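You operate a simulated robot arm through the tools that you are given. There is no shell and no other tool. Be economical: measure what you need, move in short steps, check, and stop when the job is done.

The job below is to be done with a simulated robot arm. You get a single attempt, and the scene is never put back.

## Task
Cook the rice in the steel pot and keep it warm.
Fine: pot into the cooker, white lid on, warm switch on, lever down; wait for the warm lamp.
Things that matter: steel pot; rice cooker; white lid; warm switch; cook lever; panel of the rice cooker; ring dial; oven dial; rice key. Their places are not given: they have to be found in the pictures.

It is judged by the outcome, as a careful person would: the job done as asked, and still so three seconds after it is handed in. It fails if anything else is knocked over, pushed out of place, dropped, spilled or broken. Lids that push on must go on centred and level and be pressed home; caps that screw on are set level and turned clockwise until they are tight.

## Robot
A 7-joint arm with a two-finger parallel gripper, fixed in place. Base frame: the origin is at the foot of the arm, x ahead of it, y to its left, z up; the work surface is at about z = 820. Readings come in mm, degrees, newtons and seconds.
With the tool pointing down near the work surface it reaches from about 240 to 720 mm from the base axis. Its first joint turns from -115.0 to 115.0 degrees. Payload 3.91 kg.
The tool frame sits at the grasp point between the pads (the TCP): z along the fingers, y along the line on which they close. The tips reach 30 mm beyond it. The gripper opens to 110 mm. The fingers are 20 mm wide and 10 mm thick; the gripper's body (48 by 112 mm) begins 55 mm behind the TCP.
Orientation is told as [roll, pitch, yaw] about the base's x, y, z axes, in that order, counted from this pose: with the fingers straight down and closing along the base's y, the tool's x points along the base's -x, its y along +y and its z along -z.

## Interface
- The arm moves only by the tool servo_tool. Its argument "moves" is a list that holds one entry, the list of rows, each a list of 7 numbers: the closure, from 0 (fully open) to 1 (shut), then the shift along the tool's x, y, z in mm, then the turn, a rotation vector about the tool's x, y, z in degrees. In form: [[[claw, dx, dy, dz, ax, ay, az], ...]]. A call has 1 to 12 rows; each row shifts and turns the commanded pose from where the row before left it, along the tool's axes as they then stand. Rows are played at 5 a second. More than 50 mm and 8.6 degrees between two rows, or a gripper value outside its range, and nothing of the call is played. A pose out of reach is approached as far as the arm can. The call stops where the force on the tool passes 50 N (or 10 N more than at its start, if that is more) or the arm is blocked; 0.2 s more then pass. The fingers move at their own pace (about 108 mm/s each) and stop on an object; they squeeze with about 33 N. The grip force told is the motor's: it shows also when the fingers shut on nothing. Time passes only in rows, and 0.2 s behind the last, so rows that do not move let the fingers close. It gives the time, the measured TCP pose, the force on the tool (base axes), the opening and the grip force at its end, in the units of the frame above (readings bear some noise).
- Cameras (640 x 400 px; columns grow to the right, rows downward): "scene" is fixed at [50.1, 500.4, 1577]; the picture's right is [-0.37, -0.93, 0.00], its down [-0.76, 0.30, -0.58] and it looks along [0.54, -0.21, -0.81] (base axes); focal length 214 px, centre (320, 200). "wrist" rides on the gripper at [-36, 0, -57] in the tool frame; the picture's right is [0.00, -1.00, 0.00], its down [0.97, 0.00, -0.24] and it looks along [0.24, 0.00, 0.97] (tool axes); focal length 218 px, centre (320, 200).
- grab_frame(camera): a new picture of that camera. No time passes.
- lift_body(by): slides the trunk up (or, below 0, down) by that many mm; the arm rides with it, the base frame stays. It gives what a move gives, with no picture.
- point_at(camera, pixels): for up to 12 pixels [column, row] of the newest picture of that camera ("zoom" is the newest enlarged one), the place [x, y, z] in the base frame of the surface seen there, good to about 2 mm. No time passes.
- zoom(camera, box): a new picture of the part [left, top, right, bottom] of that camera's present view, enlarged. No time passes.
- close_job(): hands the job in; it is judged then, once.

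Keep the steps short. Do not move on a guess: measure, check each grasp and each placing, and mend mistakes. In all there are 80 turns and 34 pictures (those below and enlarged ones count). Leave the gripper open and the arm clear of the work at the hand-in unless told otherwise, and finish with a single line.

The tools are called after "Request:" by a JSON object that holds its "fn" and its "kwargs". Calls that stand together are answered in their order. servo_tool: Moves the arm, as the interface text tells. Its arguments: {"type":"object","properties":{"moves":{"type":"array"}},"required":["moves"]} The other tools are called the same way: lift_body (by) slides the trunk up or down; grab_frame (camera) takes a picture; point_at (camera, pixels) gives the place of the surface under pixels of a picture; zoom (camera, box) takes an enlarged picture of a part of a camera's view; close_job () hands the job in.

At the start:

```text
clock: 0.0
ee_pos: [430.8, 192.6, 1317.2]
ee_rot: [0.0, 0.0, 0.0]
contact_force: [0.6, 0.4, 1.1]
gripper_width: 109.8
grasp_force: 0.1
trunk travel left (down, up): [-900.0, 90.0]
```

scene: 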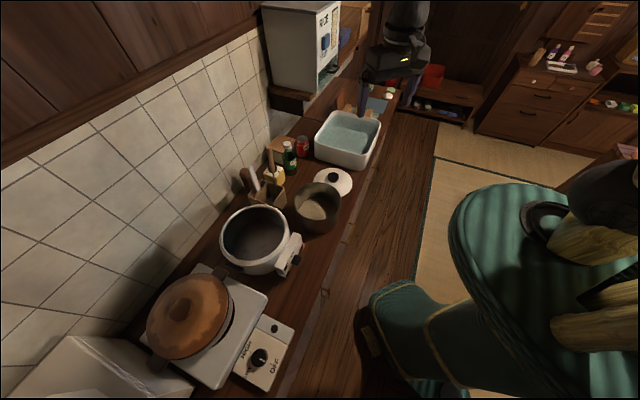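
wrist: 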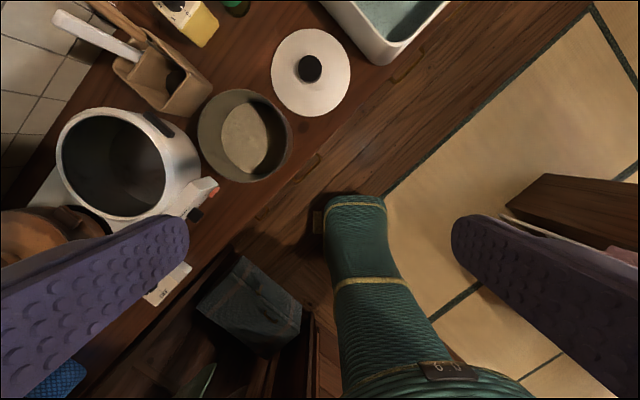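

I see the cooker around (258,240), the pot at (318,208) and the lid at (332,182) in the scene view. I'll enlarge that area before measuring.

Request:
{"fn": "zoom", "kwargs": {"camera": "scene", "box": [200, 150, 370, 290]}}

Request:
{"fn": "zoom", "kwargs": {"camera": "wrist", "box": [30, 10, 370, 230]}}

```text
2.86 times, centred on (285, 220) of scene
```

zoom: 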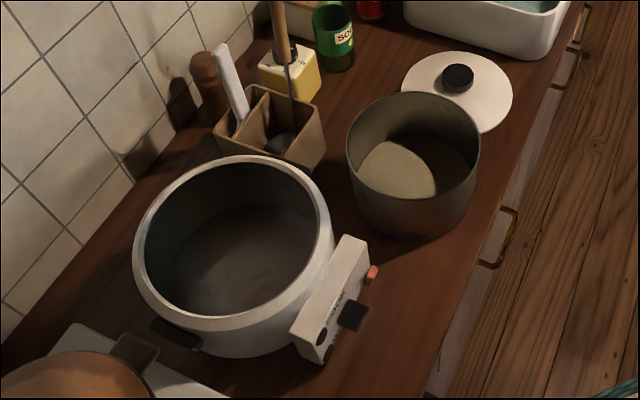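

```text
1.82 times, centred on (200, 120) of wrist
```

zoom: 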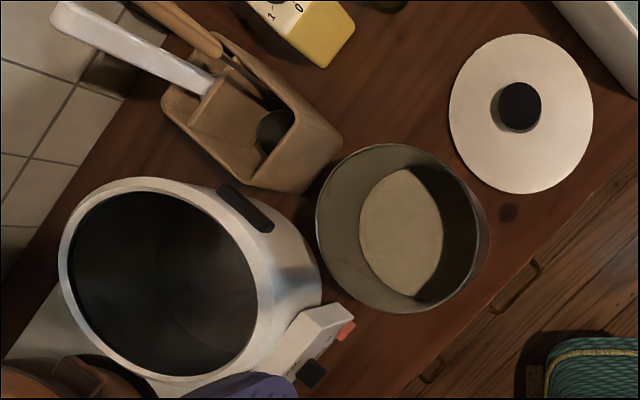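

I'll measure the pot rim, the rice, the lid and the cooker rim in the enlarged wrist picture, and the panel parts in the scene picture.

Request:
{"fn": "point_at", "kwargs": {"camera": "zoom", "pixels": [[319, 205], [485, 225], [395, 146], [395, 310], [400, 230], [517, 100], [452, 115], [591, 115], [520, 37], [522, 190], [160, 290], [600, 300]]}}

Request:
{"fn": "point_at", "kwargs": {"camera": "zoom", "pixels": [[66, 250], [150, 182], [250, 240], [262, 320], [190, 379], [100, 340], [90, 195], [345, 331], [311, 372], [322, 312], [245, 208], [340, 240]]}}

Request:
{"fn": "point_at", "kwargs": {"camera": "scene", "pixels": [[222, 235], [255, 209], [286, 235], [258, 262], [296, 259], [300, 246], [285, 268], [292, 235], [318, 184], [294, 200], [339, 205], [316, 230]]}}

```text
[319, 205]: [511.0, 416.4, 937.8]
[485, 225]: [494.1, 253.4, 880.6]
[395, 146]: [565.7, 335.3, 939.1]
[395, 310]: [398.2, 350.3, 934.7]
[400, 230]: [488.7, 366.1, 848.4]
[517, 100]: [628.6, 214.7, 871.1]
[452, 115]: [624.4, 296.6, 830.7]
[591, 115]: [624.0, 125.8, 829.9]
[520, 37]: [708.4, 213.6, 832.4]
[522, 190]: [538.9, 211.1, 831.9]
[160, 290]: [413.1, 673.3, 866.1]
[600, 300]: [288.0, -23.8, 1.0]
```

```text
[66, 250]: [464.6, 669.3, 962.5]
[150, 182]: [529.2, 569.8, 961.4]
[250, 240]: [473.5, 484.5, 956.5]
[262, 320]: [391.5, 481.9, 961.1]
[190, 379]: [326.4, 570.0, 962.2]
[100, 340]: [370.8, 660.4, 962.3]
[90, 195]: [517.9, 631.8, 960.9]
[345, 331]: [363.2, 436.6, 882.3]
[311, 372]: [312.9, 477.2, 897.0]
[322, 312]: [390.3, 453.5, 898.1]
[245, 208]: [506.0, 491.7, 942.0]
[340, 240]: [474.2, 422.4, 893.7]
```

```text
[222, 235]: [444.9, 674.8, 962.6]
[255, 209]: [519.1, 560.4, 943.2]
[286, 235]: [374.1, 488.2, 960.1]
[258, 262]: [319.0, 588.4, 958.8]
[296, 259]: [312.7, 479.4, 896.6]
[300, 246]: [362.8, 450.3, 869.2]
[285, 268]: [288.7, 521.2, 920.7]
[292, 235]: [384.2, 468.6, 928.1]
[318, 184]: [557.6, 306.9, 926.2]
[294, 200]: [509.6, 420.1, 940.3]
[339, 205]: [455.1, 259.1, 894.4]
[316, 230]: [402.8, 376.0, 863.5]
```

The pot is centred near (482,339), rim z 938, radius about 84. The cooker is centred near (428,575), rim z 962. I'll now check the cooker's inside, the wall edges, and the panel labels up close.

Request:
{"fn": "zoom", "kwargs": {"camera": "scene", "box": [255, 215, 335, 295]}}

Request:
{"fn": "point_at", "kwargs": {"camera": "scene", "pixels": [[250, 250], [265, 230], [245, 240], [270, 245], [240, 260], [316, 210], [325, 190], [303, 195], [300, 200], [236, 217], [230, 240], [278, 248]]}}

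```text
5.00 times, centred on (295, 255) of scene
```

zoom: 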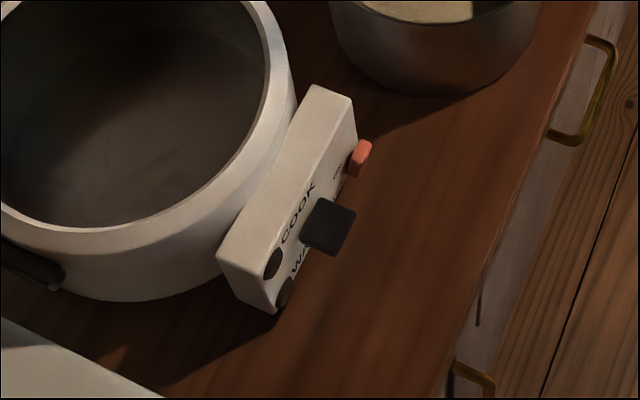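

```text
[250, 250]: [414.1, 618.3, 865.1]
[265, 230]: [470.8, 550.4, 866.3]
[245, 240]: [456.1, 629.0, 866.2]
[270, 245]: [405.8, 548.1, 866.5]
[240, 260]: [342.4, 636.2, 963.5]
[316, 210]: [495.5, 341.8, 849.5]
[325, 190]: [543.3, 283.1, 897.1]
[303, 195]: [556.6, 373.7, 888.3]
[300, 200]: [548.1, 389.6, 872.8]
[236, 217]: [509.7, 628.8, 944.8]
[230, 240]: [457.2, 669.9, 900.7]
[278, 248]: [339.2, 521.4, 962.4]
```

The cooker floor is at z 866 and its inner radius is about 98. The pot's outer radius is about 86, so an outer finger has room. I'll grip the pot wall on its near side, around (432,270), with the fingers closing radially (yaw -36.7). I move above that point and turn first.

Request:
{"fn": "servo_tool", "kwargs": {"moves": [[[0, 0, 39, 0, 0, 0, 0], [0, -1, 38.6, 0, 0, 0, 0], [0, 0, 0, 0, 0, 0, 7.34], [0, 0, 0, 0, 0, 0, 7.34], [0, 0, 0, 0, 0, 0, 7.34], [0, 0, 0, 0, 0, 0, 7.34], [0, 0, 0, 0, 0, 0, 7.34], [0, 0, 0, 0, 0, 0, 0]]]}}

Request:
{"fn": "lift_body", "kwargs": {"by": -250}}

Request:
{"fn": "grab_frame", "kwargs": {"camera": "wrist"}}

```text
clock: 1.8
ee_pos: [431.0, 269.8, 1315.7]
ee_rot: [0.1, 0.0, -36.9]
contact_force: [0.0, -0.5, -0.1]
gripper_width: 110.1
grasp_force: 0.0
trunk travel left (down, up): [-900.0, 90.0]
```

```text
clock: 4.4
ee_pos: [432.3, 269.0, 1066.0]
ee_rot: [0.0, 0.0, -36.6]
contact_force: [0.4, 0.1, -0.7]
gripper_width: 110.0
grasp_force: 0.0
trunk travel left (down, up): [-650.0, 340.0]
```

```text
28 pictures are left
```

wrist: 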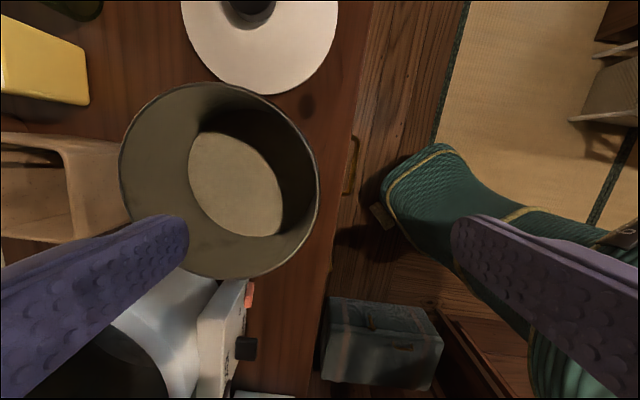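

The wall's rightmost edge is at about (318,185), which is where the tool should come down. I'll verify the rim points.

Request:
{"fn": "point_at", "kwargs": {"camera": "wrist", "pixels": [[317, 185], [313, 185], [121, 170], [125, 170], [216, 84], [215, 277], [235, 190], [280, 120], [340, 250], [300, 105]]}}

```text
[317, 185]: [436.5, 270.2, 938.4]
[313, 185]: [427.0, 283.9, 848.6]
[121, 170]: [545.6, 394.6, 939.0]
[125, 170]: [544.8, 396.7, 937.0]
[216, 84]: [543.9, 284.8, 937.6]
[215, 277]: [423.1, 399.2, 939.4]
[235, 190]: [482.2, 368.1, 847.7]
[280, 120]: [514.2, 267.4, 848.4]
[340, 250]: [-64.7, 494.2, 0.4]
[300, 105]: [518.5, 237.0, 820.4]
```

Refit: the centre is (482,339.7) with R≈83, so the tool needs +4.5 along its y and +2.5 along its x. Then I descend so that the pads straddle the wall, tips about 26 mm below the rim, and check.

Request:
{"fn": "servo_tool", "kwargs": {"moves": [[[0, 2.5, 4.6, 40, 0, 0, 0], [0, 0, 0, 40, 0, 0, 0], [0, 0, 0, 30, 0, 0, 0], [0, 0, 0, 14, 0, 0, 0], [0, 0, 0, 0, 0, 0, 0]]]}}

Request:
{"fn": "grab_frame", "kwargs": {"camera": "wrist"}}

```text
clock: 5.6
ee_pos: [431.6, 273.2, 941.6]
ee_rot: [0.0, 0.0, -36.8]
contact_force: [-0.2, -0.7, -0.3]
gripper_width: 109.8
grasp_force: 0.0
trunk travel left (down, up): [-650.0, 340.0]
```

```text
27 pictures are left
```

wrist: 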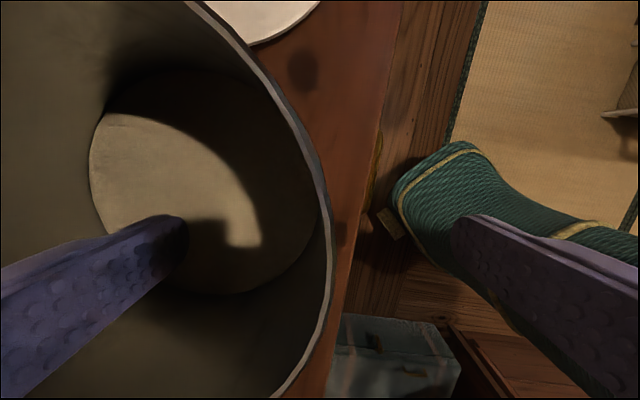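

The wall sits at column ~330 near row 265, about 2.5 mm to the outer side. I correct by -2.5 and close.

Request:
{"fn": "servo_tool", "kwargs": {"moves": [[[0, 0, -2.5, 0, 0, 0, 0], [0.6, 0, 0, 0, 0, 0, 0], [0.9, 0, 0, 0, 0, 0, 0], [1, 0, 0, 0, 0, 0, 0], [1, 0, 0, 0, 0, 0, 0], [1, 0, 0, 0, 0, 0, 0]]]}}

```text
clock: 7.0
ee_pos: [430.7, 271.7, 942.4]
ee_rot: [0.0, 0.1, -36.8]
contact_force: [4.7, -2.8, 3.0]
gripper_width: 5.0
grasp_force: 32.9
trunk travel left (down, up): [-650.0, 340.0]
```

I hold a 5 mm wall. I'll lift 15 mm slowly and check weight and tilt.

Request:
{"fn": "servo_tool", "kwargs": {"moves": [[[1, 0, 0, -3, 0, 0, 0], [1, 0, 0, -4, 0, 0, 0], [1, 0, 0, -4, 0, 0, 0], [1, 0, 0, -4, 0, 0, 0], [1, 0, 0, 0, 0, 0, 0]]]}}

Request:
{"fn": "grab_frame", "kwargs": {"camera": "wrist"}}

```text
clock: 8.2
ee_pos: [431.3, 271.1, 956.6]
ee_rot: [0.0, 0.0, -36.7]
contact_force: [0.9, 0.5, -9.7]
gripper_width: 2.7
grasp_force: 32.6
trunk travel left (down, up): [-650.0, 340.0]
```

```text
26 pictures are left
```

wrist: 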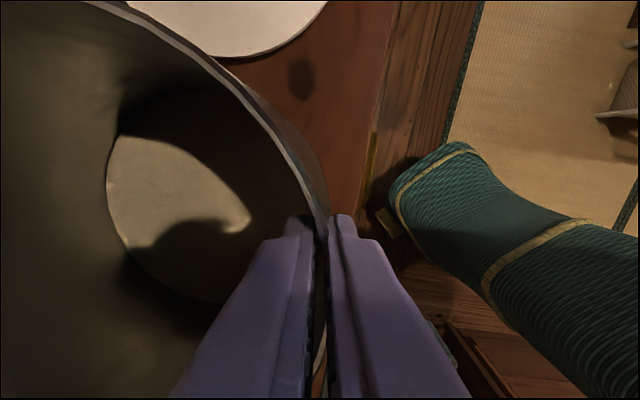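

Weight is about 10 N. I'll check the rim for tilt.

Request:
{"fn": "point_at", "kwargs": {"camera": "wrist", "pixels": [[240, 90], [200, 50], [285, 150], [160, 20], [150, 200], [200, 230]]}}

Request:
{"fn": "zoom", "kwargs": {"camera": "scene", "box": [270, 150, 370, 250]}}

Request:
{"fn": "point_at", "kwargs": {"camera": "scene", "pixels": [[294, 199], [293, 202], [296, 192], [300, 188], [318, 208], [310, 208]]}}

```text
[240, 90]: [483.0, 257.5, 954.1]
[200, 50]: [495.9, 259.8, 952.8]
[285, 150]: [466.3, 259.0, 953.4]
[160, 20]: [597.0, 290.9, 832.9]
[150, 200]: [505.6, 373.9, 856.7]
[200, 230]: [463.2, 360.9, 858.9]
```

```text
4.00 times, centred on (320, 200) of scene
```

zoom: 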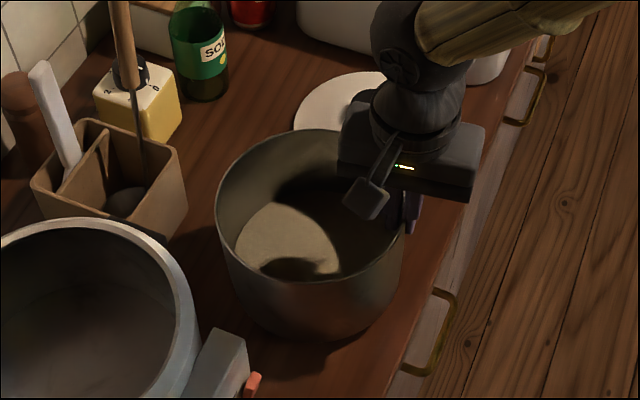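

```text
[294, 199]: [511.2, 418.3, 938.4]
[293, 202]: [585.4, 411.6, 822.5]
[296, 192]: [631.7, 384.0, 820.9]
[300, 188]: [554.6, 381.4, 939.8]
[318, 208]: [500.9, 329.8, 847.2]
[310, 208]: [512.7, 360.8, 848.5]
```

Those scene readings may belong to the older picture, so I'll query the enlarged one instead.

Request:
{"fn": "point_at", "kwargs": {"camera": "zoom", "pixels": [[219, 215], [221, 195], [240, 160], [270, 140], [300, 131], [290, 245], [260, 240], [250, 266], [300, 282], [350, 275]]}}

```text
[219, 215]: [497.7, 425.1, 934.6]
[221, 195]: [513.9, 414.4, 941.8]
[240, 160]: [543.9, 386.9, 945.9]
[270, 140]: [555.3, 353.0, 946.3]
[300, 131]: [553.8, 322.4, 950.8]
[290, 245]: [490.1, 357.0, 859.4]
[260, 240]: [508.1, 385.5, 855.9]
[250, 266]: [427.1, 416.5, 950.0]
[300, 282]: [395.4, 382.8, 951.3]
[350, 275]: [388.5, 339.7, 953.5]
```

The pot is tilted by about 3°, far side low, which I can compensate with the tool. Before carrying it across, I check how tall the utensils are.

Request:
{"fn": "point_at", "kwargs": {"camera": "scene", "pixels": [[251, 168], [256, 182], [270, 152], [271, 164], [273, 177], [242, 172], [264, 199], [244, 184]]}}

Request:
{"fn": "servo_tool", "kwargs": {"moves": [[[1, 0, 0, -10, 0, 0, 0], [1, 0, 0, -15, -1.5, 0, 0], [1, 0, 0, -20, -1.5, 0, 0], [1, 0, 0, -25, 0, 0, 0], [1, 0, 0, -25, 0, 0, 0], [1, 0, 0, -25, 0, 0, 0], [1, 0, 0, -25, 0, 0, 0], [1, 0, 0, -20, 0, 0, 0], [1, 0, 0, 0, 0, 0, 0]]]}}

Request:
{"fn": "zoom", "kwargs": {"camera": "scene", "box": [230, 130, 390, 290]}}

```text
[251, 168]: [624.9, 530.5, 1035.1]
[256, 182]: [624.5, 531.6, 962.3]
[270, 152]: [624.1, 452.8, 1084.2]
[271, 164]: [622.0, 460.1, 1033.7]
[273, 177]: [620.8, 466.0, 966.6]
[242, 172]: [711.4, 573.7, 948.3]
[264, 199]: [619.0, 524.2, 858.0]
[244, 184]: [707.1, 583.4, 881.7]
```

```text
clock: 10.2
ee_pos: [426.8, 266.0, 1122.0]
ee_rot: [2.9, 0.0, -36.7]
contact_force: [0.5, 0.1, -9.2]
gripper_width: 3.0
grasp_force: 32.8
trunk travel left (down, up): [-650.0, 340.0]
```

```text
2.50 times, centred on (310, 210) of scene
```

zoom: 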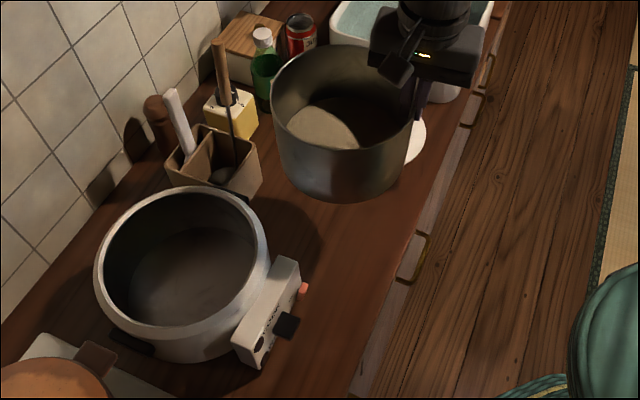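

The utensils stand at x≥620, clear of the route. I'll check how level the pot is.

Request:
{"fn": "point_at", "kwargs": {"camera": "zoom", "pixels": [[272, 98], [285, 70], [310, 52], [345, 46], [290, 130], [320, 148], [360, 150], [395, 135]]}}

```text
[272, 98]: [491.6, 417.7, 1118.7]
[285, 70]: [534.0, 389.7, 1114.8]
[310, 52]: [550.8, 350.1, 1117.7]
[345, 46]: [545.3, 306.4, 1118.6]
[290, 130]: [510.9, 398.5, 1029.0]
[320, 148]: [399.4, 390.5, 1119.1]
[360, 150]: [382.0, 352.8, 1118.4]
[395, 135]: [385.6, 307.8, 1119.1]
```

The pot is level within 1°. I'll carry it toward the cooker, with its bottom at about z 1000, clear of the 962 rim.

Request:
{"fn": "servo_tool", "kwargs": {"moves": [[[1, 10, 9, 0.5, 0, 0, 0], [1, 20, 18, 1, 0, 0, 0], [1, 24, 21, 1, 0, 0, 0], [1, 26, 24, 1, 0, 0, 0], [1, 26, 24, 1, 0, 0, 0], [1, 26, 24, 1, 0, 0, 0], [1, 24, 21, 1, 0, 0, 0], [1, 18, 16, 1, 0, 0, 0], [1, 9.8, 8.5, 0.5, 0, 0, 0], [1, 0, 0, 0, 0, 0, 0], [1, 0, 0, 0, 0, 0, 0]]]}}

Request:
{"fn": "zoom", "kwargs": {"camera": "scene", "box": [200, 130, 360, 290]}}

Request:
{"fn": "grab_frame", "kwargs": {"camera": "wrist"}}

```text
clock: 12.6
ee_pos: [378.6, 510.5, 1120.9]
ee_rot: [3.0, -0.1, -36.7]
contact_force: [-0.1, -0.2, -9.3]
gripper_width: 2.4
grasp_force: 33.0
trunk travel left (down, up): [-650.0, 340.0]
```

```text
2.50 times, centred on (280, 210) of scene
```

zoom: 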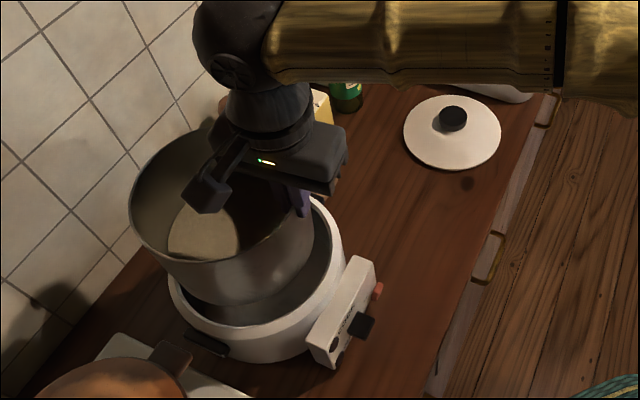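

```text
22 pictures are left
```

wrist: 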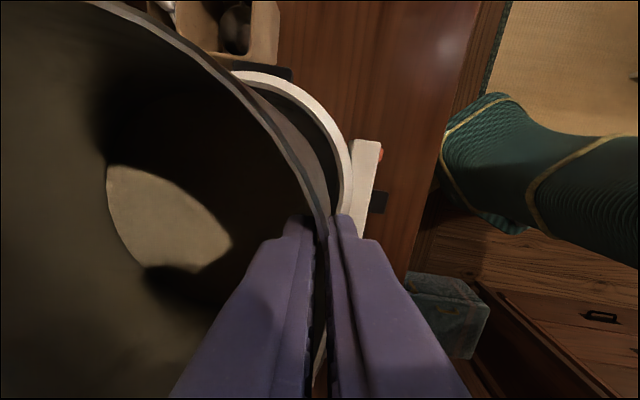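

I measure the pot rim and the visible cooker rim.

Request:
{"fn": "point_at", "kwargs": {"camera": "zoom", "pixels": [[131, 205], [140, 170], [165, 145], [150, 240], [180, 260], [220, 262], [265, 248], [300, 222], [170, 285], [195, 318], [240, 326], [330, 220]]}}

Request:
{"fn": "point_at", "kwargs": {"camera": "wrist", "pixels": [[150, 25], [200, 65], [250, 115], [290, 165], [312, 205], [250, 75], [290, 87], [320, 110], [342, 150], [349, 190], [332, 145], [340, 190]]}}

```text
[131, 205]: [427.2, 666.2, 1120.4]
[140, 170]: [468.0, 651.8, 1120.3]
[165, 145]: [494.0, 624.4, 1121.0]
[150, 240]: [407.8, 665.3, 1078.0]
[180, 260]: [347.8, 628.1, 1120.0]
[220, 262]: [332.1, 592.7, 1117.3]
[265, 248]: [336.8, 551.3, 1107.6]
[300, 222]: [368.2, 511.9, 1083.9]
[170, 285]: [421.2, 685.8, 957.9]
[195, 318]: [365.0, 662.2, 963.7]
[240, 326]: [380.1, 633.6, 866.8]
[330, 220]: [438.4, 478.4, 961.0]
```

```text
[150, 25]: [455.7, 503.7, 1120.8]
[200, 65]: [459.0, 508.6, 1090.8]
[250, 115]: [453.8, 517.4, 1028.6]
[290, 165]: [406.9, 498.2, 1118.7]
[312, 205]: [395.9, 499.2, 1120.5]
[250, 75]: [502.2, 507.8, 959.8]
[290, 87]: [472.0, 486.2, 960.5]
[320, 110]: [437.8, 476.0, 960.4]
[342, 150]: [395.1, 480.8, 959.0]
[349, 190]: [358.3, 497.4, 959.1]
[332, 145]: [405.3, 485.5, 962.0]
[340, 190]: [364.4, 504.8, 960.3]
```

The pot is centred at about (418,582) with R 85.5. The cooker opening is centred at about (429.5,579) with R about 96. The pot must move about +14 in x, with a small bias away from the outer finger. I then lower it to just inside the mouth, watching the force.

Request:
{"fn": "servo_tool", "kwargs": {"moves": [[[1, -5.6, 4.2, 0.2, 0, 0, 0], [1, -5.6, 4.2, 0.2, 0, 0, 0], [1, 0, 0, 15, 0, 0, 0], [1, 0, 0.6, 15, 0, 0, 0], [1, 0, 0, 0, 0, 0, 0], [1, 0, 0, 0, 0, 0, 0]]]}}

Request:
{"fn": "zoom", "kwargs": {"camera": "scene", "box": [200, 150, 340, 290]}}

Request:
{"fn": "grab_frame", "kwargs": {"camera": "wrist"}}

```text
clock: 14.0
ee_pos: [393.9, 513.3, 1090.7]
ee_rot: [2.9, 0.0, -36.7]
contact_force: [-0.3, -0.4, -10.3]
gripper_width: 3.0
grasp_force: 33.2
trunk travel left (down, up): [-650.0, 340.0]
```

```text
2.86 times, centred on (270, 220) of scene
```

zoom: 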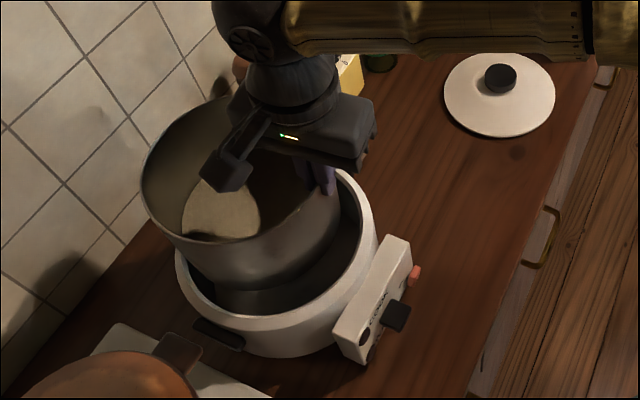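

```text
20 pictures are left
```

wrist: 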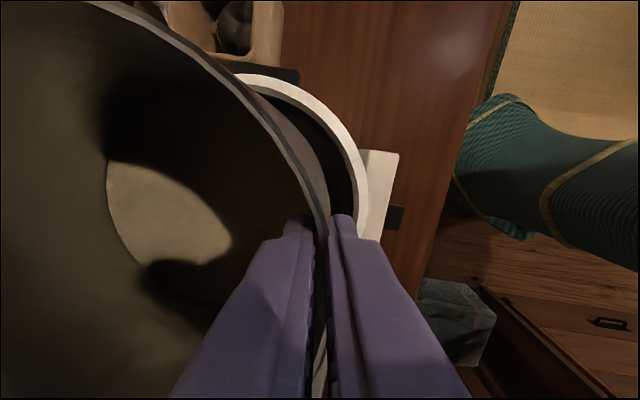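

I refit the positions of both rims.

Request:
{"fn": "point_at", "kwargs": {"camera": "zoom", "pixels": [[142, 185], [148, 155], [170, 124], [175, 236], [205, 245], [240, 243], [190, 295], [220, 314], [270, 316], [345, 275], [185, 270], [375, 225]]}}

Request:
{"fn": "point_at", "kwargs": {"camera": "wrist", "pixels": [[150, 24], [180, 45], [220, 83], [270, 138], [310, 203], [260, 92], [290, 99], [320, 120], [345, 155], [357, 190], [300, 82], [358, 140]]}}

```text
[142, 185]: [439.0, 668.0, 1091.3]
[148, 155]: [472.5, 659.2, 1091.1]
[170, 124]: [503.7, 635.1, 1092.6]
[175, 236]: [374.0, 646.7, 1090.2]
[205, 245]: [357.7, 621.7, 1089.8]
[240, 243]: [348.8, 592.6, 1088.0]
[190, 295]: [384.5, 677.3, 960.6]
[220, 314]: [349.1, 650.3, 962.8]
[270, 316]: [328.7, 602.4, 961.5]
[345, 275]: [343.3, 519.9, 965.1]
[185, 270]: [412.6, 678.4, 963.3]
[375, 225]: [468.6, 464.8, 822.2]
```

```text
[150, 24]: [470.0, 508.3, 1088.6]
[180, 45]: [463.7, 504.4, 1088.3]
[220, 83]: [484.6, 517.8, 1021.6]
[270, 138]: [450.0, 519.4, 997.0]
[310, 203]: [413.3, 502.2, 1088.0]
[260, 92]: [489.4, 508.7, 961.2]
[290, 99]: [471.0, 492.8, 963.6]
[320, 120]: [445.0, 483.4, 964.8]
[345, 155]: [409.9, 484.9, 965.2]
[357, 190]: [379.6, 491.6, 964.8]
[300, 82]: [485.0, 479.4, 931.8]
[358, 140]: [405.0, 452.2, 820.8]
```

The pot centre is (433,584) and the opening centre about (429,580), so the far-side clearance is about 5 mm. I'll shift back 1 mm and lower it slowly into the cooker.

Request:
{"fn": "servo_tool", "kwargs": {"moves": [[[1, 0, -1, 6, 0, 0, 0], [1, 0, 0, 8, 0, 0, 0], [1, 0, 0, 8, 0, 0, 0], [1, 0, 0, 10, 0, 0, 0], [1, 0, 0, 10, 0, 0, 0], [1, 0, 0, 10, 0, 0, 0], [1, 0, 0.5, 10, 0, 0, 0], [1, 0, 0.5, 10, 0, 0, 0], [1, 0, 0.5, 10, 0, 0, 0], [1, 0, 0, 8, 0, 0, 0], [1, 0, 0, 0, 0, 0, 0]]]}}

```text
clock: 16.4
ee_pos: [393.4, 511.2, 1010.6]
ee_rot: [3.8, -0.2, -36.7]
contact_force: [-13.7, -13.3, 39.8]
gripper_width: 6.9
grasp_force: 33.3
trunk travel left (down, up): [-650.0, 340.0]
```

There's contact at z 1010, earlier than expected. I'll look before anything else.

Request:
{"fn": "zoom", "kwargs": {"camera": "scene", "box": [200, 150, 340, 290]}}

Request:
{"fn": "grab_frame", "kwargs": {"camera": "wrist"}}

```text
2.86 times, centred on (270, 220) of scene
```

zoom: 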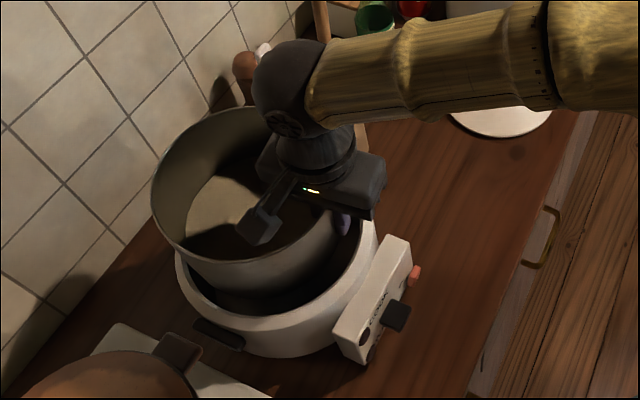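

```text
18 pictures are left
```

wrist: 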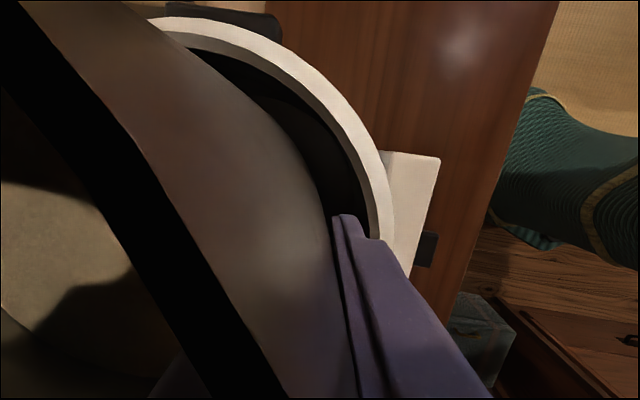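

The pot has slid up between the fingers. The far side probably caught on the cooker rim, so I measure how the pot sits.

Request:
{"fn": "point_at", "kwargs": {"camera": "zoom", "pixels": [[153, 190], [160, 160], [185, 128], [215, 111], [180, 242], [210, 258], [250, 262], [300, 245], [190, 270], [185, 290], [220, 305], [290, 300]]}}

Request:
{"fn": "point_at", "kwargs": {"camera": "wrist", "pixels": [[30, 10], [140, 170], [100, 160], [260, 370], [250, 150], [300, 200], [330, 300], [320, 130], [360, 180], [160, 90], [330, 170], [60, 300]]}}

```text
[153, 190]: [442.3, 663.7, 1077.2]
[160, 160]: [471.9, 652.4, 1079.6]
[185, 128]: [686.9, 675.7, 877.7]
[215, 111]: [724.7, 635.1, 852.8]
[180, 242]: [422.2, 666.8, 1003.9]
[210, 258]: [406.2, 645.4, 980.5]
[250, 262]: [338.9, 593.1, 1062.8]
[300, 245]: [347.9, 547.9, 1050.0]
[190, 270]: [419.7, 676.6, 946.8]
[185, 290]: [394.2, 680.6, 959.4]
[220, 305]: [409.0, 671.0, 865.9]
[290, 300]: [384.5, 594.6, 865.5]
```

```text
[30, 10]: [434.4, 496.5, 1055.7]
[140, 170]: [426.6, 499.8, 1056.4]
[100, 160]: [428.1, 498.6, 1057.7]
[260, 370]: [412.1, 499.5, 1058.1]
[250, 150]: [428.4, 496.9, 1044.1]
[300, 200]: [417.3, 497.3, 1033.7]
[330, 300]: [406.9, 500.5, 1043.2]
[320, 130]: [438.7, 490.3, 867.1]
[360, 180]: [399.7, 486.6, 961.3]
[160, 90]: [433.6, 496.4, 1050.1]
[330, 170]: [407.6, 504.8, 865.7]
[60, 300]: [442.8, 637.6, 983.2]
```

The gripped side of the rim is at z 1057 and the far side at 1079, so the far bottom edge is resting on the cooker's lip. The pot sat too far out. I'll raise it clear and measure again.

Request:
{"fn": "servo_tool", "kwargs": {"moves": [[[1, 0, 0, -4, 0, 0, 0], [1, 0, 0, -8, 0, 0, 0], [1, 0, 0, -12, 0, 0, 0], [1, 0, 0, -12, 0, 0, 0], [1, 0, 0, -10, 0, 0, 0], [1, 0, 0, 0, 0, 0, 0], [1, 0, 0, 0, 0, 0, 0]]]}}

Request:
{"fn": "zoom", "kwargs": {"camera": "scene", "box": [200, 150, 340, 290]}}

```text
clock: 18.0
ee_pos: [396.8, 512.6, 1048.7]
ee_rot: [2.9, -0.1, -36.7]
contact_force: [-1.1, -0.1, -8.7]
gripper_width: 3.0
grasp_force: 32.6
trunk travel left (down, up): [-650.0, 340.0]
```

```text
2.86 times, centred on (270, 220) of scene
```

zoom: 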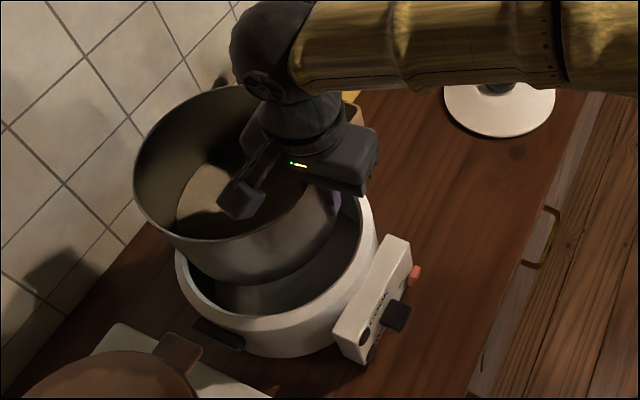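

Request:
{"fn": "point_at", "kwargs": {"camera": "zoom", "pixels": [[135, 180], [140, 155], [155, 127], [185, 102], [175, 237], [205, 243], [240, 240], [285, 222], [190, 265], [200, 285], [270, 280], [160, 233]]}}

Request:
{"fn": "grab_frame", "kwargs": {"camera": "wrist"}}

```text
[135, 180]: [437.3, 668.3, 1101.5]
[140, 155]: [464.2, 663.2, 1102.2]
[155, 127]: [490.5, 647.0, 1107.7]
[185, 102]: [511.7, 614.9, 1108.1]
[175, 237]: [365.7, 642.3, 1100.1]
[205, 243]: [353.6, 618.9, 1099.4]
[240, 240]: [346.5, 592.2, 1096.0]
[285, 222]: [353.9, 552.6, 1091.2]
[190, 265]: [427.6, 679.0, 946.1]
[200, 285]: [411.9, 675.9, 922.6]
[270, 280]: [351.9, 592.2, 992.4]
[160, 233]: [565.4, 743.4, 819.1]
```

```text
16 pictures are left
```

wrist: 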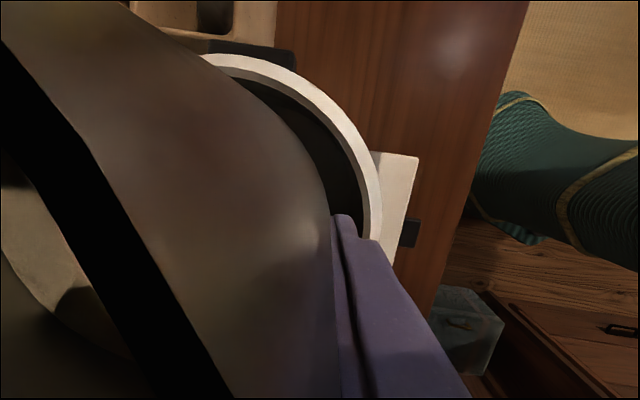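

The pot hangs tilted: far side about 5.6° high, plus about 4° sideways. I'll level it with small tool turns and measure again.

Request:
{"fn": "servo_tool", "kwargs": {"moves": [[[1, 0, 0, -8, 1.9, 1.3, 0], [1, 0, 0, -6, 1.9, 1.3, 0], [1, 0, 0, 0, 1.8, 1.3, 0], [1, 0, 0, 0, 0, 0, 0], [1, 0, 0, 0, 0, 0, 0]]]}}

Request:
{"fn": "zoom", "kwargs": {"camera": "scene", "box": [200, 150, 340, 290]}}

```text
clock: 19.2
ee_pos: [396.4, 514.2, 1062.7]
ee_rot: [-2.7, 3.9, -36.6]
contact_force: [0.3, 0.3, -9.1]
gripper_width: 2.7
grasp_force: 33.3
trunk travel left (down, up): [-650.0, 340.0]
```

```text
2.86 times, centred on (270, 220) of scene
```

zoom: 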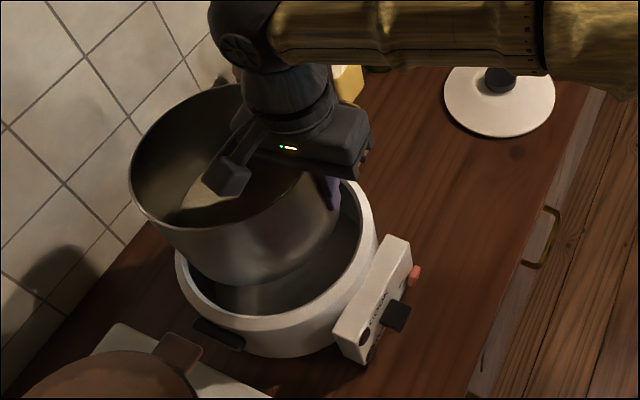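

Request:
{"fn": "point_at", "kwargs": {"camera": "zoom", "pixels": [[130, 175], [136, 150], [155, 118], [190, 94], [150, 216], [180, 229], [220, 229], [260, 212], [300, 188], [140, 197], [220, 83], [210, 283]]}}

Request:
{"fn": "grab_frame", "kwargs": {"camera": "wrist"}}

```text
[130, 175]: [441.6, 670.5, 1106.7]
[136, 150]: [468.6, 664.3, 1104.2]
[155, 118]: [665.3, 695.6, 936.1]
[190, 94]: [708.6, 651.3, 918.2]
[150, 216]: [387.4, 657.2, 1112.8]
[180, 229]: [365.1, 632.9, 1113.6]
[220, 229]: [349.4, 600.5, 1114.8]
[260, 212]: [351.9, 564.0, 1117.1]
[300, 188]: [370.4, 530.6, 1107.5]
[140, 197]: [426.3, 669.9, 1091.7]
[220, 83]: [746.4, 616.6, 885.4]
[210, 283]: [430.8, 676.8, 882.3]
```

```text
14 pictures are left
```

wrist: 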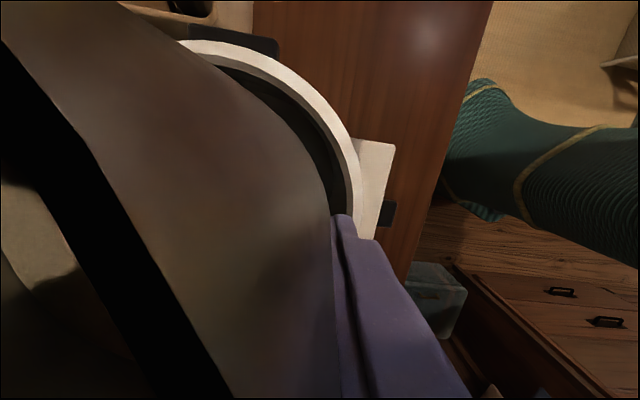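

Now the far side is about 4° low and the +v side about 3° high, so I overcorrected. I'll turn back partly, and shift the centre from about (433,586) toward (429.8,579).

Request:
{"fn": "servo_tool", "kwargs": {"moves": [[[1, -1.5, -1.5, 0, -1.3, -1, 0], [1, -1.5, -1.5, 0, -1.3, -1, 0], [1, -1.4, -1.6, 0, -1.3, -0.8, 0], [1, 0, 0, 0, 0, 0, 0], [1, 0, 0, 0, 0, 0, 0]]]}}

Request:
{"fn": "zoom", "kwargs": {"camera": "scene", "box": [200, 150, 340, 290]}}

```text
clock: 20.4
ee_pos: [396.7, 507.4, 1060.6]
ee_rot: [1.2, 1.0, -36.7]
contact_force: [1.4, 1.0, -9.1]
gripper_width: 2.7
grasp_force: 32.5
trunk travel left (down, up): [-650.0, 340.0]
```

```text
2.86 times, centred on (270, 220) of scene
```

zoom: 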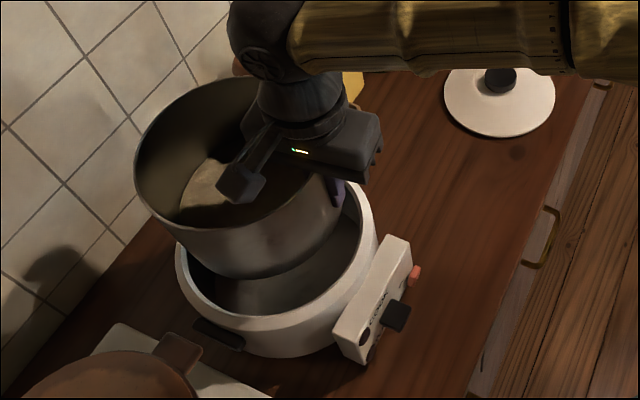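

Request:
{"fn": "point_at", "kwargs": {"camera": "zoom", "pixels": [[135, 173], [137, 155], [150, 121], [180, 92], [155, 219], [185, 229], [220, 226], [260, 210], [300, 188], [195, 272], [250, 280], [320, 240]]}}

```text
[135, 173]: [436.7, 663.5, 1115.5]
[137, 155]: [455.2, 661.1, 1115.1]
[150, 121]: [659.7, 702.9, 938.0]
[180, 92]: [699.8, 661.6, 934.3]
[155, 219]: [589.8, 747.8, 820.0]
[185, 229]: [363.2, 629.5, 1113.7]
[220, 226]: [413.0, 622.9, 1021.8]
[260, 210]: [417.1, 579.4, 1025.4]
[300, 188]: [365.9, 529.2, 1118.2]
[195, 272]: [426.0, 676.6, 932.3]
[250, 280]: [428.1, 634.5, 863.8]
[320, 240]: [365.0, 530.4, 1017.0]
```

The pot is level within about 2° and centred at (433,579). I shift 3 mm in -x and lower 55 mm, which should bring its bottom about 20 mm into the cooker.

Request:
{"fn": "servo_tool", "kwargs": {"moves": [[[1, 2.4, -1.8, 6, 0, 0, 0], [1, 0, 0, 8, 0, 0, 0], [1, 0, 0, 8, 0, 0, 0], [1, 0, 0, 7, 0, 0, 0], [1, 0, 0, 7, 0, 0, 0], [1, 0, 0, 7, 0, 0, 0], [1, 0, 0, 6, 0, 0, 0], [1, 0, 0, 6, 0, 0, 0], [1, 0, 0, 0, 0, 0, 0]]]}}

```text
clock: 22.4
ee_pos: [391.6, 509.0, 1005.9]
ee_rot: [1.2, 1.1, -36.6]
contact_force: [-4.3, -1.9, -8.5]
gripper_width: 3.0
grasp_force: 33.3
trunk travel left (down, up): [-650.0, 340.0]
```

There's no vertical contact, so the pot is entering, with only a slight side force. I continue 15 mm in small steps.

Request:
{"fn": "servo_tool", "kwargs": {"moves": [[[1, 0, 0, 4, 0, 0, 0], [1, 0, 0, 4, 0, 0, 0], [1, 0, 0, 4, 0, 0, 0], [1, 0, 0, 3, 0, 0, 0], [1, 0, 0, 0, 0, 0, 0]]]}}

Request:
{"fn": "zoom", "kwargs": {"camera": "scene", "box": [200, 150, 340, 290]}}

Request:
{"fn": "grab_frame", "kwargs": {"camera": "wrist"}}

```text
clock: 23.6
ee_pos: [392.2, 508.9, 991.2]
ee_rot: [1.2, 1.1, -36.6]
contact_force: [-6.3, -0.9, -7.8]
gripper_width: 2.9
grasp_force: 32.5
trunk travel left (down, up): [-650.0, 340.0]
```

```text
2.86 times, centred on (270, 220) of scene
```

zoom: 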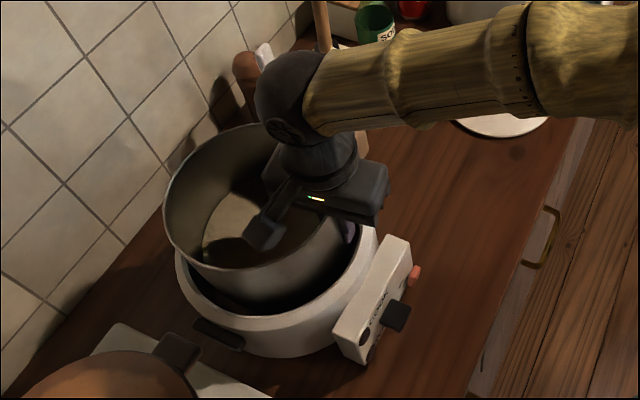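

```text
11 pictures are left
```

wrist: 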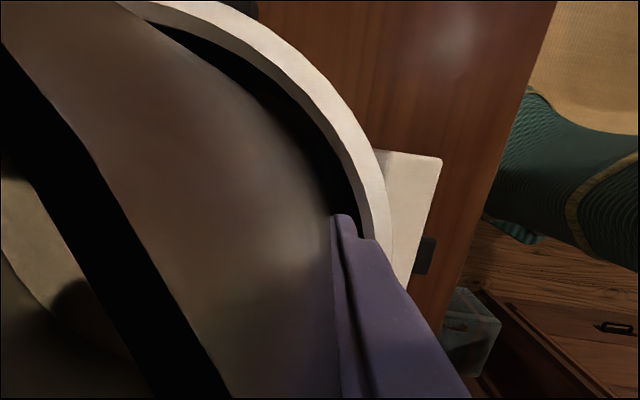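

The side force (fx -6) says the pot rubs on the +x side. I check the gap beside the outer finger and around the pot.

Request:
{"fn": "point_at", "kwargs": {"camera": "wrist", "pixels": [[358, 232], [348, 222], [374, 225], [366, 195], [350, 150], [310, 90], [200, 15], [335, 200], [150, 15], [370, 238], [280, 130], [100, 160]]}}

Request:
{"fn": "point_at", "kwargs": {"camera": "zoom", "pixels": [[164, 210], [170, 180], [190, 150], [215, 132], [180, 248], [210, 266], [250, 268], [300, 248], [190, 285], [230, 312], [300, 305], [340, 275]]}}

```text
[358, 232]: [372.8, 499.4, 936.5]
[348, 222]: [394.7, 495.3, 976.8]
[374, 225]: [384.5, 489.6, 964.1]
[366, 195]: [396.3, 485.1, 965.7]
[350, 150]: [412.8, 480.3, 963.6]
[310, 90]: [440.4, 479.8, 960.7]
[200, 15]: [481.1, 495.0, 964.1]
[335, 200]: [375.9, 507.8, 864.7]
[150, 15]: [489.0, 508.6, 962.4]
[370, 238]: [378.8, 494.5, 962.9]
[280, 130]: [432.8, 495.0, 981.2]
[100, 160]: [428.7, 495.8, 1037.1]
```

```text
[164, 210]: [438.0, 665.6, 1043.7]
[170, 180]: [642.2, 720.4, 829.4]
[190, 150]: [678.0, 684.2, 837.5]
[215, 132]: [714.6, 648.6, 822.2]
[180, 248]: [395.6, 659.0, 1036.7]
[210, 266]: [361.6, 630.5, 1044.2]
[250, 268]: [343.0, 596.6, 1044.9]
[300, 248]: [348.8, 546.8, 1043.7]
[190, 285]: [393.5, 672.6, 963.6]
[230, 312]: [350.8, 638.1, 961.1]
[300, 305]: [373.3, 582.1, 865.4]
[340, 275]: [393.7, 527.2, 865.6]
```

The pot is centred at (428,580.5) and the opening at (428,578), with about 4 mm free beside the finger. I ease 2 mm in -x and continue down.

Request:
{"fn": "servo_tool", "kwargs": {"moves": [[[1, 1.6, -1.2, 2, 0, 0, 0], [1, 0, 0, 5, 0, 0, 0], [1, 0, 0, 5, 0, 0, 0], [1, 0, 0, 5, 0, 0, 0], [1, 0, 0, 5, 0, 0, 0], [1, 0, 0, 5, 0, 0, 0], [1, 0, 0, 5, 0, 0, 0], [1, 0, 0, 0, 0, 0, 0]]]}}

```text
clock: 24.5
ee_pos: [390.9, 508.3, 989.6]
ee_rot: [2.3, 1.0, -36.6]
contact_force: [-4.7, -7.4, 20.8]
gripper_width: 2.7
grasp_force: 32.5
trunk travel left (down, up): [-650.0, 340.0]
stopped in row 4: the force on the tool passed its limit (the readings are from after the stop); the commanded pose is now the measured one
```

A vertical force appeared with the finger tip exactly at the lip height (z 960), so the outer finger is touching the cooker's lip. I'll raise 7 mm, shift 4 mm toward the far side and retry gently.

Request:
{"fn": "servo_tool", "kwargs": {"moves": [[[1, 0, 0, -4, 0, 0, 0], [1, 0, 0, -4, 0, 0, 0], [1, 0, 2, 0, -0.5, 0, 0], [1, 0, 2, 0, 0, 0, 0], [1, 0, 0, 3, 0, 0, 0], [1, 0, 0, 3, 0, 0, 0], [1, 0, 0, 3, 0, 0, 0], [1, 0, 0, 2, 0, 0, 0], [1, 0, 0, 0, 0, 0, 0]]]}}

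```text
clock: 26.5
ee_pos: [391.7, 511.6, 986.3]
ee_rot: [2.8, 1.1, -36.6]
contact_force: [-27.1, -20.5, 2.5]
gripper_width: 3.0
grasp_force: 33.3
trunk travel left (down, up): [-650.0, 340.0]
```

The pot now presses sideways on the far wall: with the fingers this deep there isn't room for both. I'll back out, set the pot down on the counter where it stood, and re-grip it nearer the rim so the fingers stay above the lip. First I ease back and lift straight out.

Request:
{"fn": "servo_tool", "kwargs": {"moves": [[[1, 0, -2, -2, 0, 0, 0], [1, 0, -0.5, -6, 0, 0, 0], [1, 0, 0, -10, 0, 0, 0], [1, 0, 0, -12, 0, 0, 0], [1, 0, 0, -15, 0, 0, 0], [1, 0, 0, -15, 0, 0, 0], [1, 0, 0, -15, 0, 0, 0], [1, 0, 0, -10, 0, 0, 0], [1, 0, 0, 0, 0, 0, 0]]]}}

```text
clock: 28.5
ee_pos: [393.1, 508.5, 1066.4]
ee_rot: [2.7, 1.0, -36.6]
contact_force: [-0.2, -0.2, -9.1]
gripper_width: 2.9
grasp_force: 33.0
trunk travel left (down, up): [-650.0, 340.0]
```

It's clear of the cooker. I carry it back above its old place.

Request:
{"fn": "servo_tool", "kwargs": {"moves": [[[1, -12, -10, -1, 0, 0, 0], [1, -22, -18, -1, 0, 0, 0], [1, -26, -23, -1, 0, 0, 0], [1, -28, -25, -1, 0, 0, 0], [1, -28, -25, -1, 0, 0, 0], [1, -26, -23, -1, 0, 0, 0], [1, -22, -19, -1, 0, 0, 0], [1, -14, -12, -1, 0, 0, 0], [1, -8, -5.8, 0, 0, 0, 0], [1, 0, 0, 0, 0, 0, 0]]]}}

Request:
{"fn": "zoom", "kwargs": {"camera": "scene", "box": [240, 130, 400, 290]}}

```text
clock: 30.7
ee_pos: [448.3, 268.6, 1067.5]
ee_rot: [2.7, 1.1, -36.6]
contact_force: [-0.2, 0.6, -9.0]
gripper_width: 2.6
grasp_force: 32.7
trunk travel left (down, up): [-650.0, 340.0]
```

```text
2.50 times, centred on (320, 210) of scene
```

zoom: 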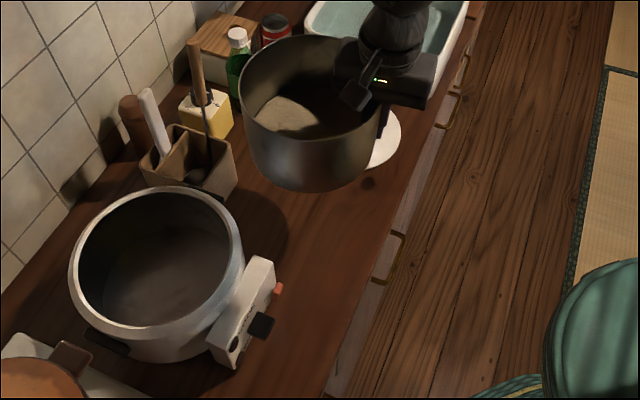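

The cooker is unobstructed here. I measure its inner lip precisely, plus the pot rim's level and centre.

Request:
{"fn": "point_at", "kwargs": {"camera": "zoom", "pixels": [[78, 250], [90, 225], [120, 200], [160, 192], [200, 200], [225, 225], [230, 255], [215, 290], [180, 318], [140, 325], [100, 312], [82, 285]]}}

Request:
{"fn": "point_at", "kwargs": {"camera": "zoom", "pixels": [[242, 95], [248, 70], [265, 50], [290, 38], [245, 120], [265, 135], [295, 141], [330, 138], [365, 125], [285, 110], [120, 194], [180, 188]]}}

```text
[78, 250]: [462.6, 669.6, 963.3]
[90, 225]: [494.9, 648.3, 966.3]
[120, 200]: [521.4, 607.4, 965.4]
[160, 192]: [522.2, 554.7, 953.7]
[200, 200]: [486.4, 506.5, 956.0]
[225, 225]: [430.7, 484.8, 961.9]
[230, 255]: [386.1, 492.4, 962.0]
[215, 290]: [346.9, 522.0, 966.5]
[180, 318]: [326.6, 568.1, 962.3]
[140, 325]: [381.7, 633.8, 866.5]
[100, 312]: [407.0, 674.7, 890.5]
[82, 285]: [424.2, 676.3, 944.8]
```

```text
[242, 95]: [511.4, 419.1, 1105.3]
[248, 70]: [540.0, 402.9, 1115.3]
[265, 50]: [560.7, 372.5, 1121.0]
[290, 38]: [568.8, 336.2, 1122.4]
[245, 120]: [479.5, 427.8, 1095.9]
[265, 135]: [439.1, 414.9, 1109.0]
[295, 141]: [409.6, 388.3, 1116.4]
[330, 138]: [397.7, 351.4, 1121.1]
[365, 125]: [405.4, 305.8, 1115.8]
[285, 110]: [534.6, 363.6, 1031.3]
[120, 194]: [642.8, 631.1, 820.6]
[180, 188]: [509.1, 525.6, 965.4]
```

The cooker opening is confirmed: centre (428,580.5), R≈96. The pot is over its old place with the far side slightly low. I lower it most of the way to the counter.

Request:
{"fn": "servo_tool", "kwargs": {"moves": [[[1, 0, 0, 10, -0.8, 0, 0], [1, 0, 0, 18, -0.8, 0, 0], [1, 0, 0, 20, 0, 0, 0], [1, 0, 0, 20, 0, 0, 0], [1, 0, 0, 20, 0, 0, 0], [1, 0, 0, 20, 0, 0, 0], [1, 0, 0, 20, 0, 0, 0], [1, 0, 0, 18, 0, 0, 0], [1, 0, 0, 8, 0, 0, 0], [1, 0, 0, 5, 0, 0, 0], [1, 0, 0, 4, 0, 0, 0], [1, 0, 0, 0, 0, 0, 0]]]}}

```text
clock: 33.3
ee_pos: [451.4, 280.2, 902.3]
ee_rot: [4.3, 1.0, -36.6]
contact_force: [0.2, -0.6, -8.7]
gripper_width: 2.8
grasp_force: 33.5
trunk travel left (down, up): [-650.0, 340.0]
```

No contact yet, but the tilted tool drifted the pot about 11 mm toward the utensil holder. I shift it back and then lower gently to touch.

Request:
{"fn": "servo_tool", "kwargs": {"moves": [[[1, -1.3, -6, -1, 0, 0, 0], [1, -1.3, -6, -1, 0, 0, 0], [1, 0, -0.3, 3, 0, 0, 0], [1, 0, -0.3, 3, 0, 0, 0], [1, 0, -0.2, 3, 0, 0, 0], [1, 0, -0.2, 3, 0, 0, 0], [1, 0, 0, 0, 0, 0, 0]]]}}

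```text
clock: 34.9
ee_pos: [445.7, 268.3, 890.7]
ee_rot: [4.3, 1.0, -36.6]
contact_force: [-0.4, 0.0, -9.0]
gripper_width: 2.8
grasp_force: 32.7
trunk travel left (down, up): [-650.0, 340.0]
```

Request:
{"fn": "servo_tool", "kwargs": {"moves": [[[1, 0, -0.2, 3, 0, 0, 0], [1, 0, -0.2, 2, 0, 0, 0], [1, 0, -0.2, 2, 0, 0, 0], [1, 0, 0, 0, 0, 0, 0]]]}}

```text
clock: 35.9
ee_pos: [445.9, 268.9, 885.3]
ee_rot: [4.3, 1.0, -36.7]
contact_force: [-1.7, -0.8, -1.9]
gripper_width: 2.7
grasp_force: 33.1
trunk travel left (down, up): [-650.0, 340.0]
```

The load is coming off, so it's touching down. I lower a little more.

Request:
{"fn": "servo_tool", "kwargs": {"moves": [[[1, 0, 0, 1.5, 0, 0, 0], [1, 0, 0, 1.5, 0, 0, 0], [1, 0, 0, 1.5, 0, 0, 0], [1, 0, 0, 0, 0, 0, 0]]]}}

```text
clock: 36.9
ee_pos: [446.9, 267.7, 883.6]
ee_rot: [4.7, 0.8, -36.7]
contact_force: [4.9, -4.9, 31.3]
gripper_width: 2.9
grasp_force: 33.3
trunk travel left (down, up): [-650.0, 340.0]
```

It's firmly down. I open, rise above the rim and straighten the tool.

Request:
{"fn": "servo_tool", "kwargs": {"moves": [[[0.9, 0, 0, 0, 0, 0, 0], [0.4, 0, 0, 0, 0, 0, 0], [0.2, 0, 0, 0, 0, 0, 0], [0, 0, 0, -5, 0, 0, 0], [0, 0, 0, -25, 0, 0, 0], [0, 0, 0, -30, 0, 0, 0], [0, 0, 0, -30, 2.3, 0, 0], [0, 0, 0, -30, 2.3, -0.9, 0], [0, 0, 0, 0, 0, 0, 0]]]}}

Request:
{"fn": "grab_frame", "kwargs": {"camera": "wrist"}}

```text
clock: 38.9
ee_pos: [440.6, 260.8, 1000.4]
ee_rot: [-0.3, 0.1, -36.6]
contact_force: [0.5, 0.9, 1.0]
gripper_width: 110.2
grasp_force: 0.1
trunk travel left (down, up): [-650.0, 340.0]
```

```text
9 pictures are left
```

wrist: 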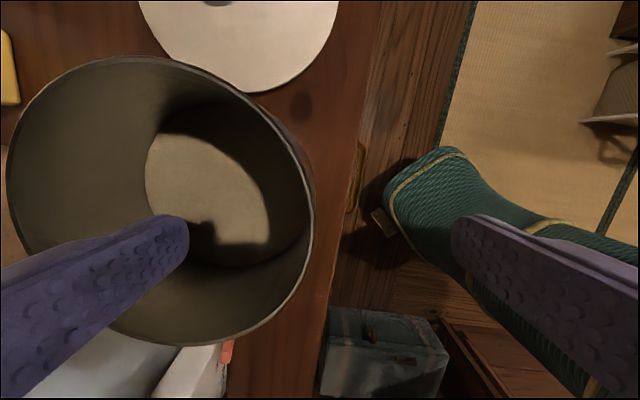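

Request:
{"fn": "point_at", "kwargs": {"camera": "wrist", "pixels": [[313, 200], [312, 230], [311, 175], [305, 265], [160, 58], [120, 62], [200, 68], [160, 345], [200, 343], [8, 180], [10, 200], [210, 190]]}}

```text
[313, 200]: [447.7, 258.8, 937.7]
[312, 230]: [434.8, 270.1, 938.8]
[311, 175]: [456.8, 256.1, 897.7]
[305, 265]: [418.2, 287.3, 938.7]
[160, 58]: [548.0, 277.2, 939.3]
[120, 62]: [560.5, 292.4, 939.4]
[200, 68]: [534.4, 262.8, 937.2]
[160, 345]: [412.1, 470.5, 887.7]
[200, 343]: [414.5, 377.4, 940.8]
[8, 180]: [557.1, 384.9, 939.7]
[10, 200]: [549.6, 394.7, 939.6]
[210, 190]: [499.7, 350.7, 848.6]
```

The pot stands flat with its centre at (488,335.7) and rim z 939. I regrip at (437.8,268.3), with the tips only 21 mm below the rim.

Request:
{"fn": "servo_tool", "kwargs": {"moves": [[[0, 6.7, 4.3, 0, 0, 0, 0], [0, 0, 0, 25, 0, 0, 0], [0, 0, 0, 20, 0, 0, 0], [0, 0, 0, 7.4, 0, 0, 0], [0, 0, 0, 0, 0, 0, 0], [0.5, 0, 0, 0, 0, 0, 0], [0.9, 0, 0, 0, 0, 0, 0], [1, 0, 0, 0, 0, 0, 0], [1, 0, 0, 0, 0, 0, 0], [1, 0, 0, 0, 0, 0, 0]]]}}

```text
clock: 41.1
ee_pos: [440.5, 267.3, 947.2]
ee_rot: [-0.2, 0.1, -36.8]
contact_force: [4.6, -0.3, 2.0]
gripper_width: 3.2
grasp_force: 33.6
trunk travel left (down, up): [-650.0, 340.0]
```

The grip is 3.2 mm and well aligned. I lift with the earlier 3° sag compensation and carry it toward the cooker.

Request:
{"fn": "servo_tool", "kwargs": {"moves": [[[1, 0, 0, -5, -1, 0, 0], [1, 0, 0, -10, -1, 0, 0], [1, 0, 0, -20, -1, 0, 0], [1, 0, 1.2, -22, 0, 0, 0], [1, 0, 1.2, -22, 0, 0, 0], [1, 0, 1.2, -22, 0, 0, 0], [1, 0, 1.2, -22, 0, 0, 0], [1, 0, 1.2, -22, 0, 0, 0], [1, 0, 1.2, -20, 0, 0, 0], [1, 0, 0, -10, 0, 0, 0], [1, 0, 0, 0, 0, 0, 0]]]}}

```text
clock: 43.5
ee_pos: [440.0, 268.7, 1122.8]
ee_rot: [2.6, 0.1, -36.5]
contact_force: [0.4, 0.8, -9.3]
gripper_width: 3.9
grasp_force: 33.1
trunk travel left (down, up): [-650.0, 340.0]
```

Now I carry it over to the cooker.

Request:
{"fn": "servo_tool", "kwargs": {"moves": [[[1, 10, 8.5, 0.5, 0, 0, 0], [1, 21, 17, 1, 0, 0, 0], [1, 26, 21, 1, 0, 0, 0], [1, 28, 23, 1, 0, 0, 0], [1, 28, 23, 1, 0, 0, 0], [1, 27, 23, 1, 0, 0, 0], [1, 25, 21, 1, 0, 0, 0], [1, 18, 15, 1, 0, 0, 0], [1, 10.2, 8, 0.5, 0, 0, 0], [1, 0, 0, 0, 0, 0, 0], [1, 0, 0, 0, 0, 0, 0]]]}}

Request:
{"fn": "zoom", "kwargs": {"camera": "scene", "box": [200, 150, 340, 290]}}

```text
clock: 45.9
ee_pos: [379.0, 511.9, 1123.3]
ee_rot: [2.9, 0.1, -36.6]
contact_force: [0.8, 0.0, -9.0]
gripper_width: 5.2
grasp_force: 32.9
trunk travel left (down, up): [-650.0, 340.0]
```

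```text
2.86 times, centred on (270, 220) of scene
```

zoom: 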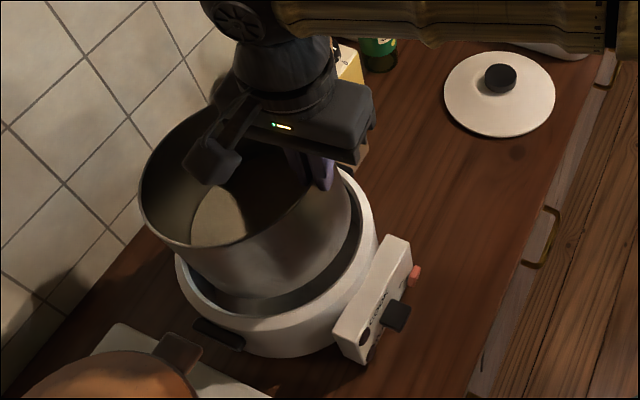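

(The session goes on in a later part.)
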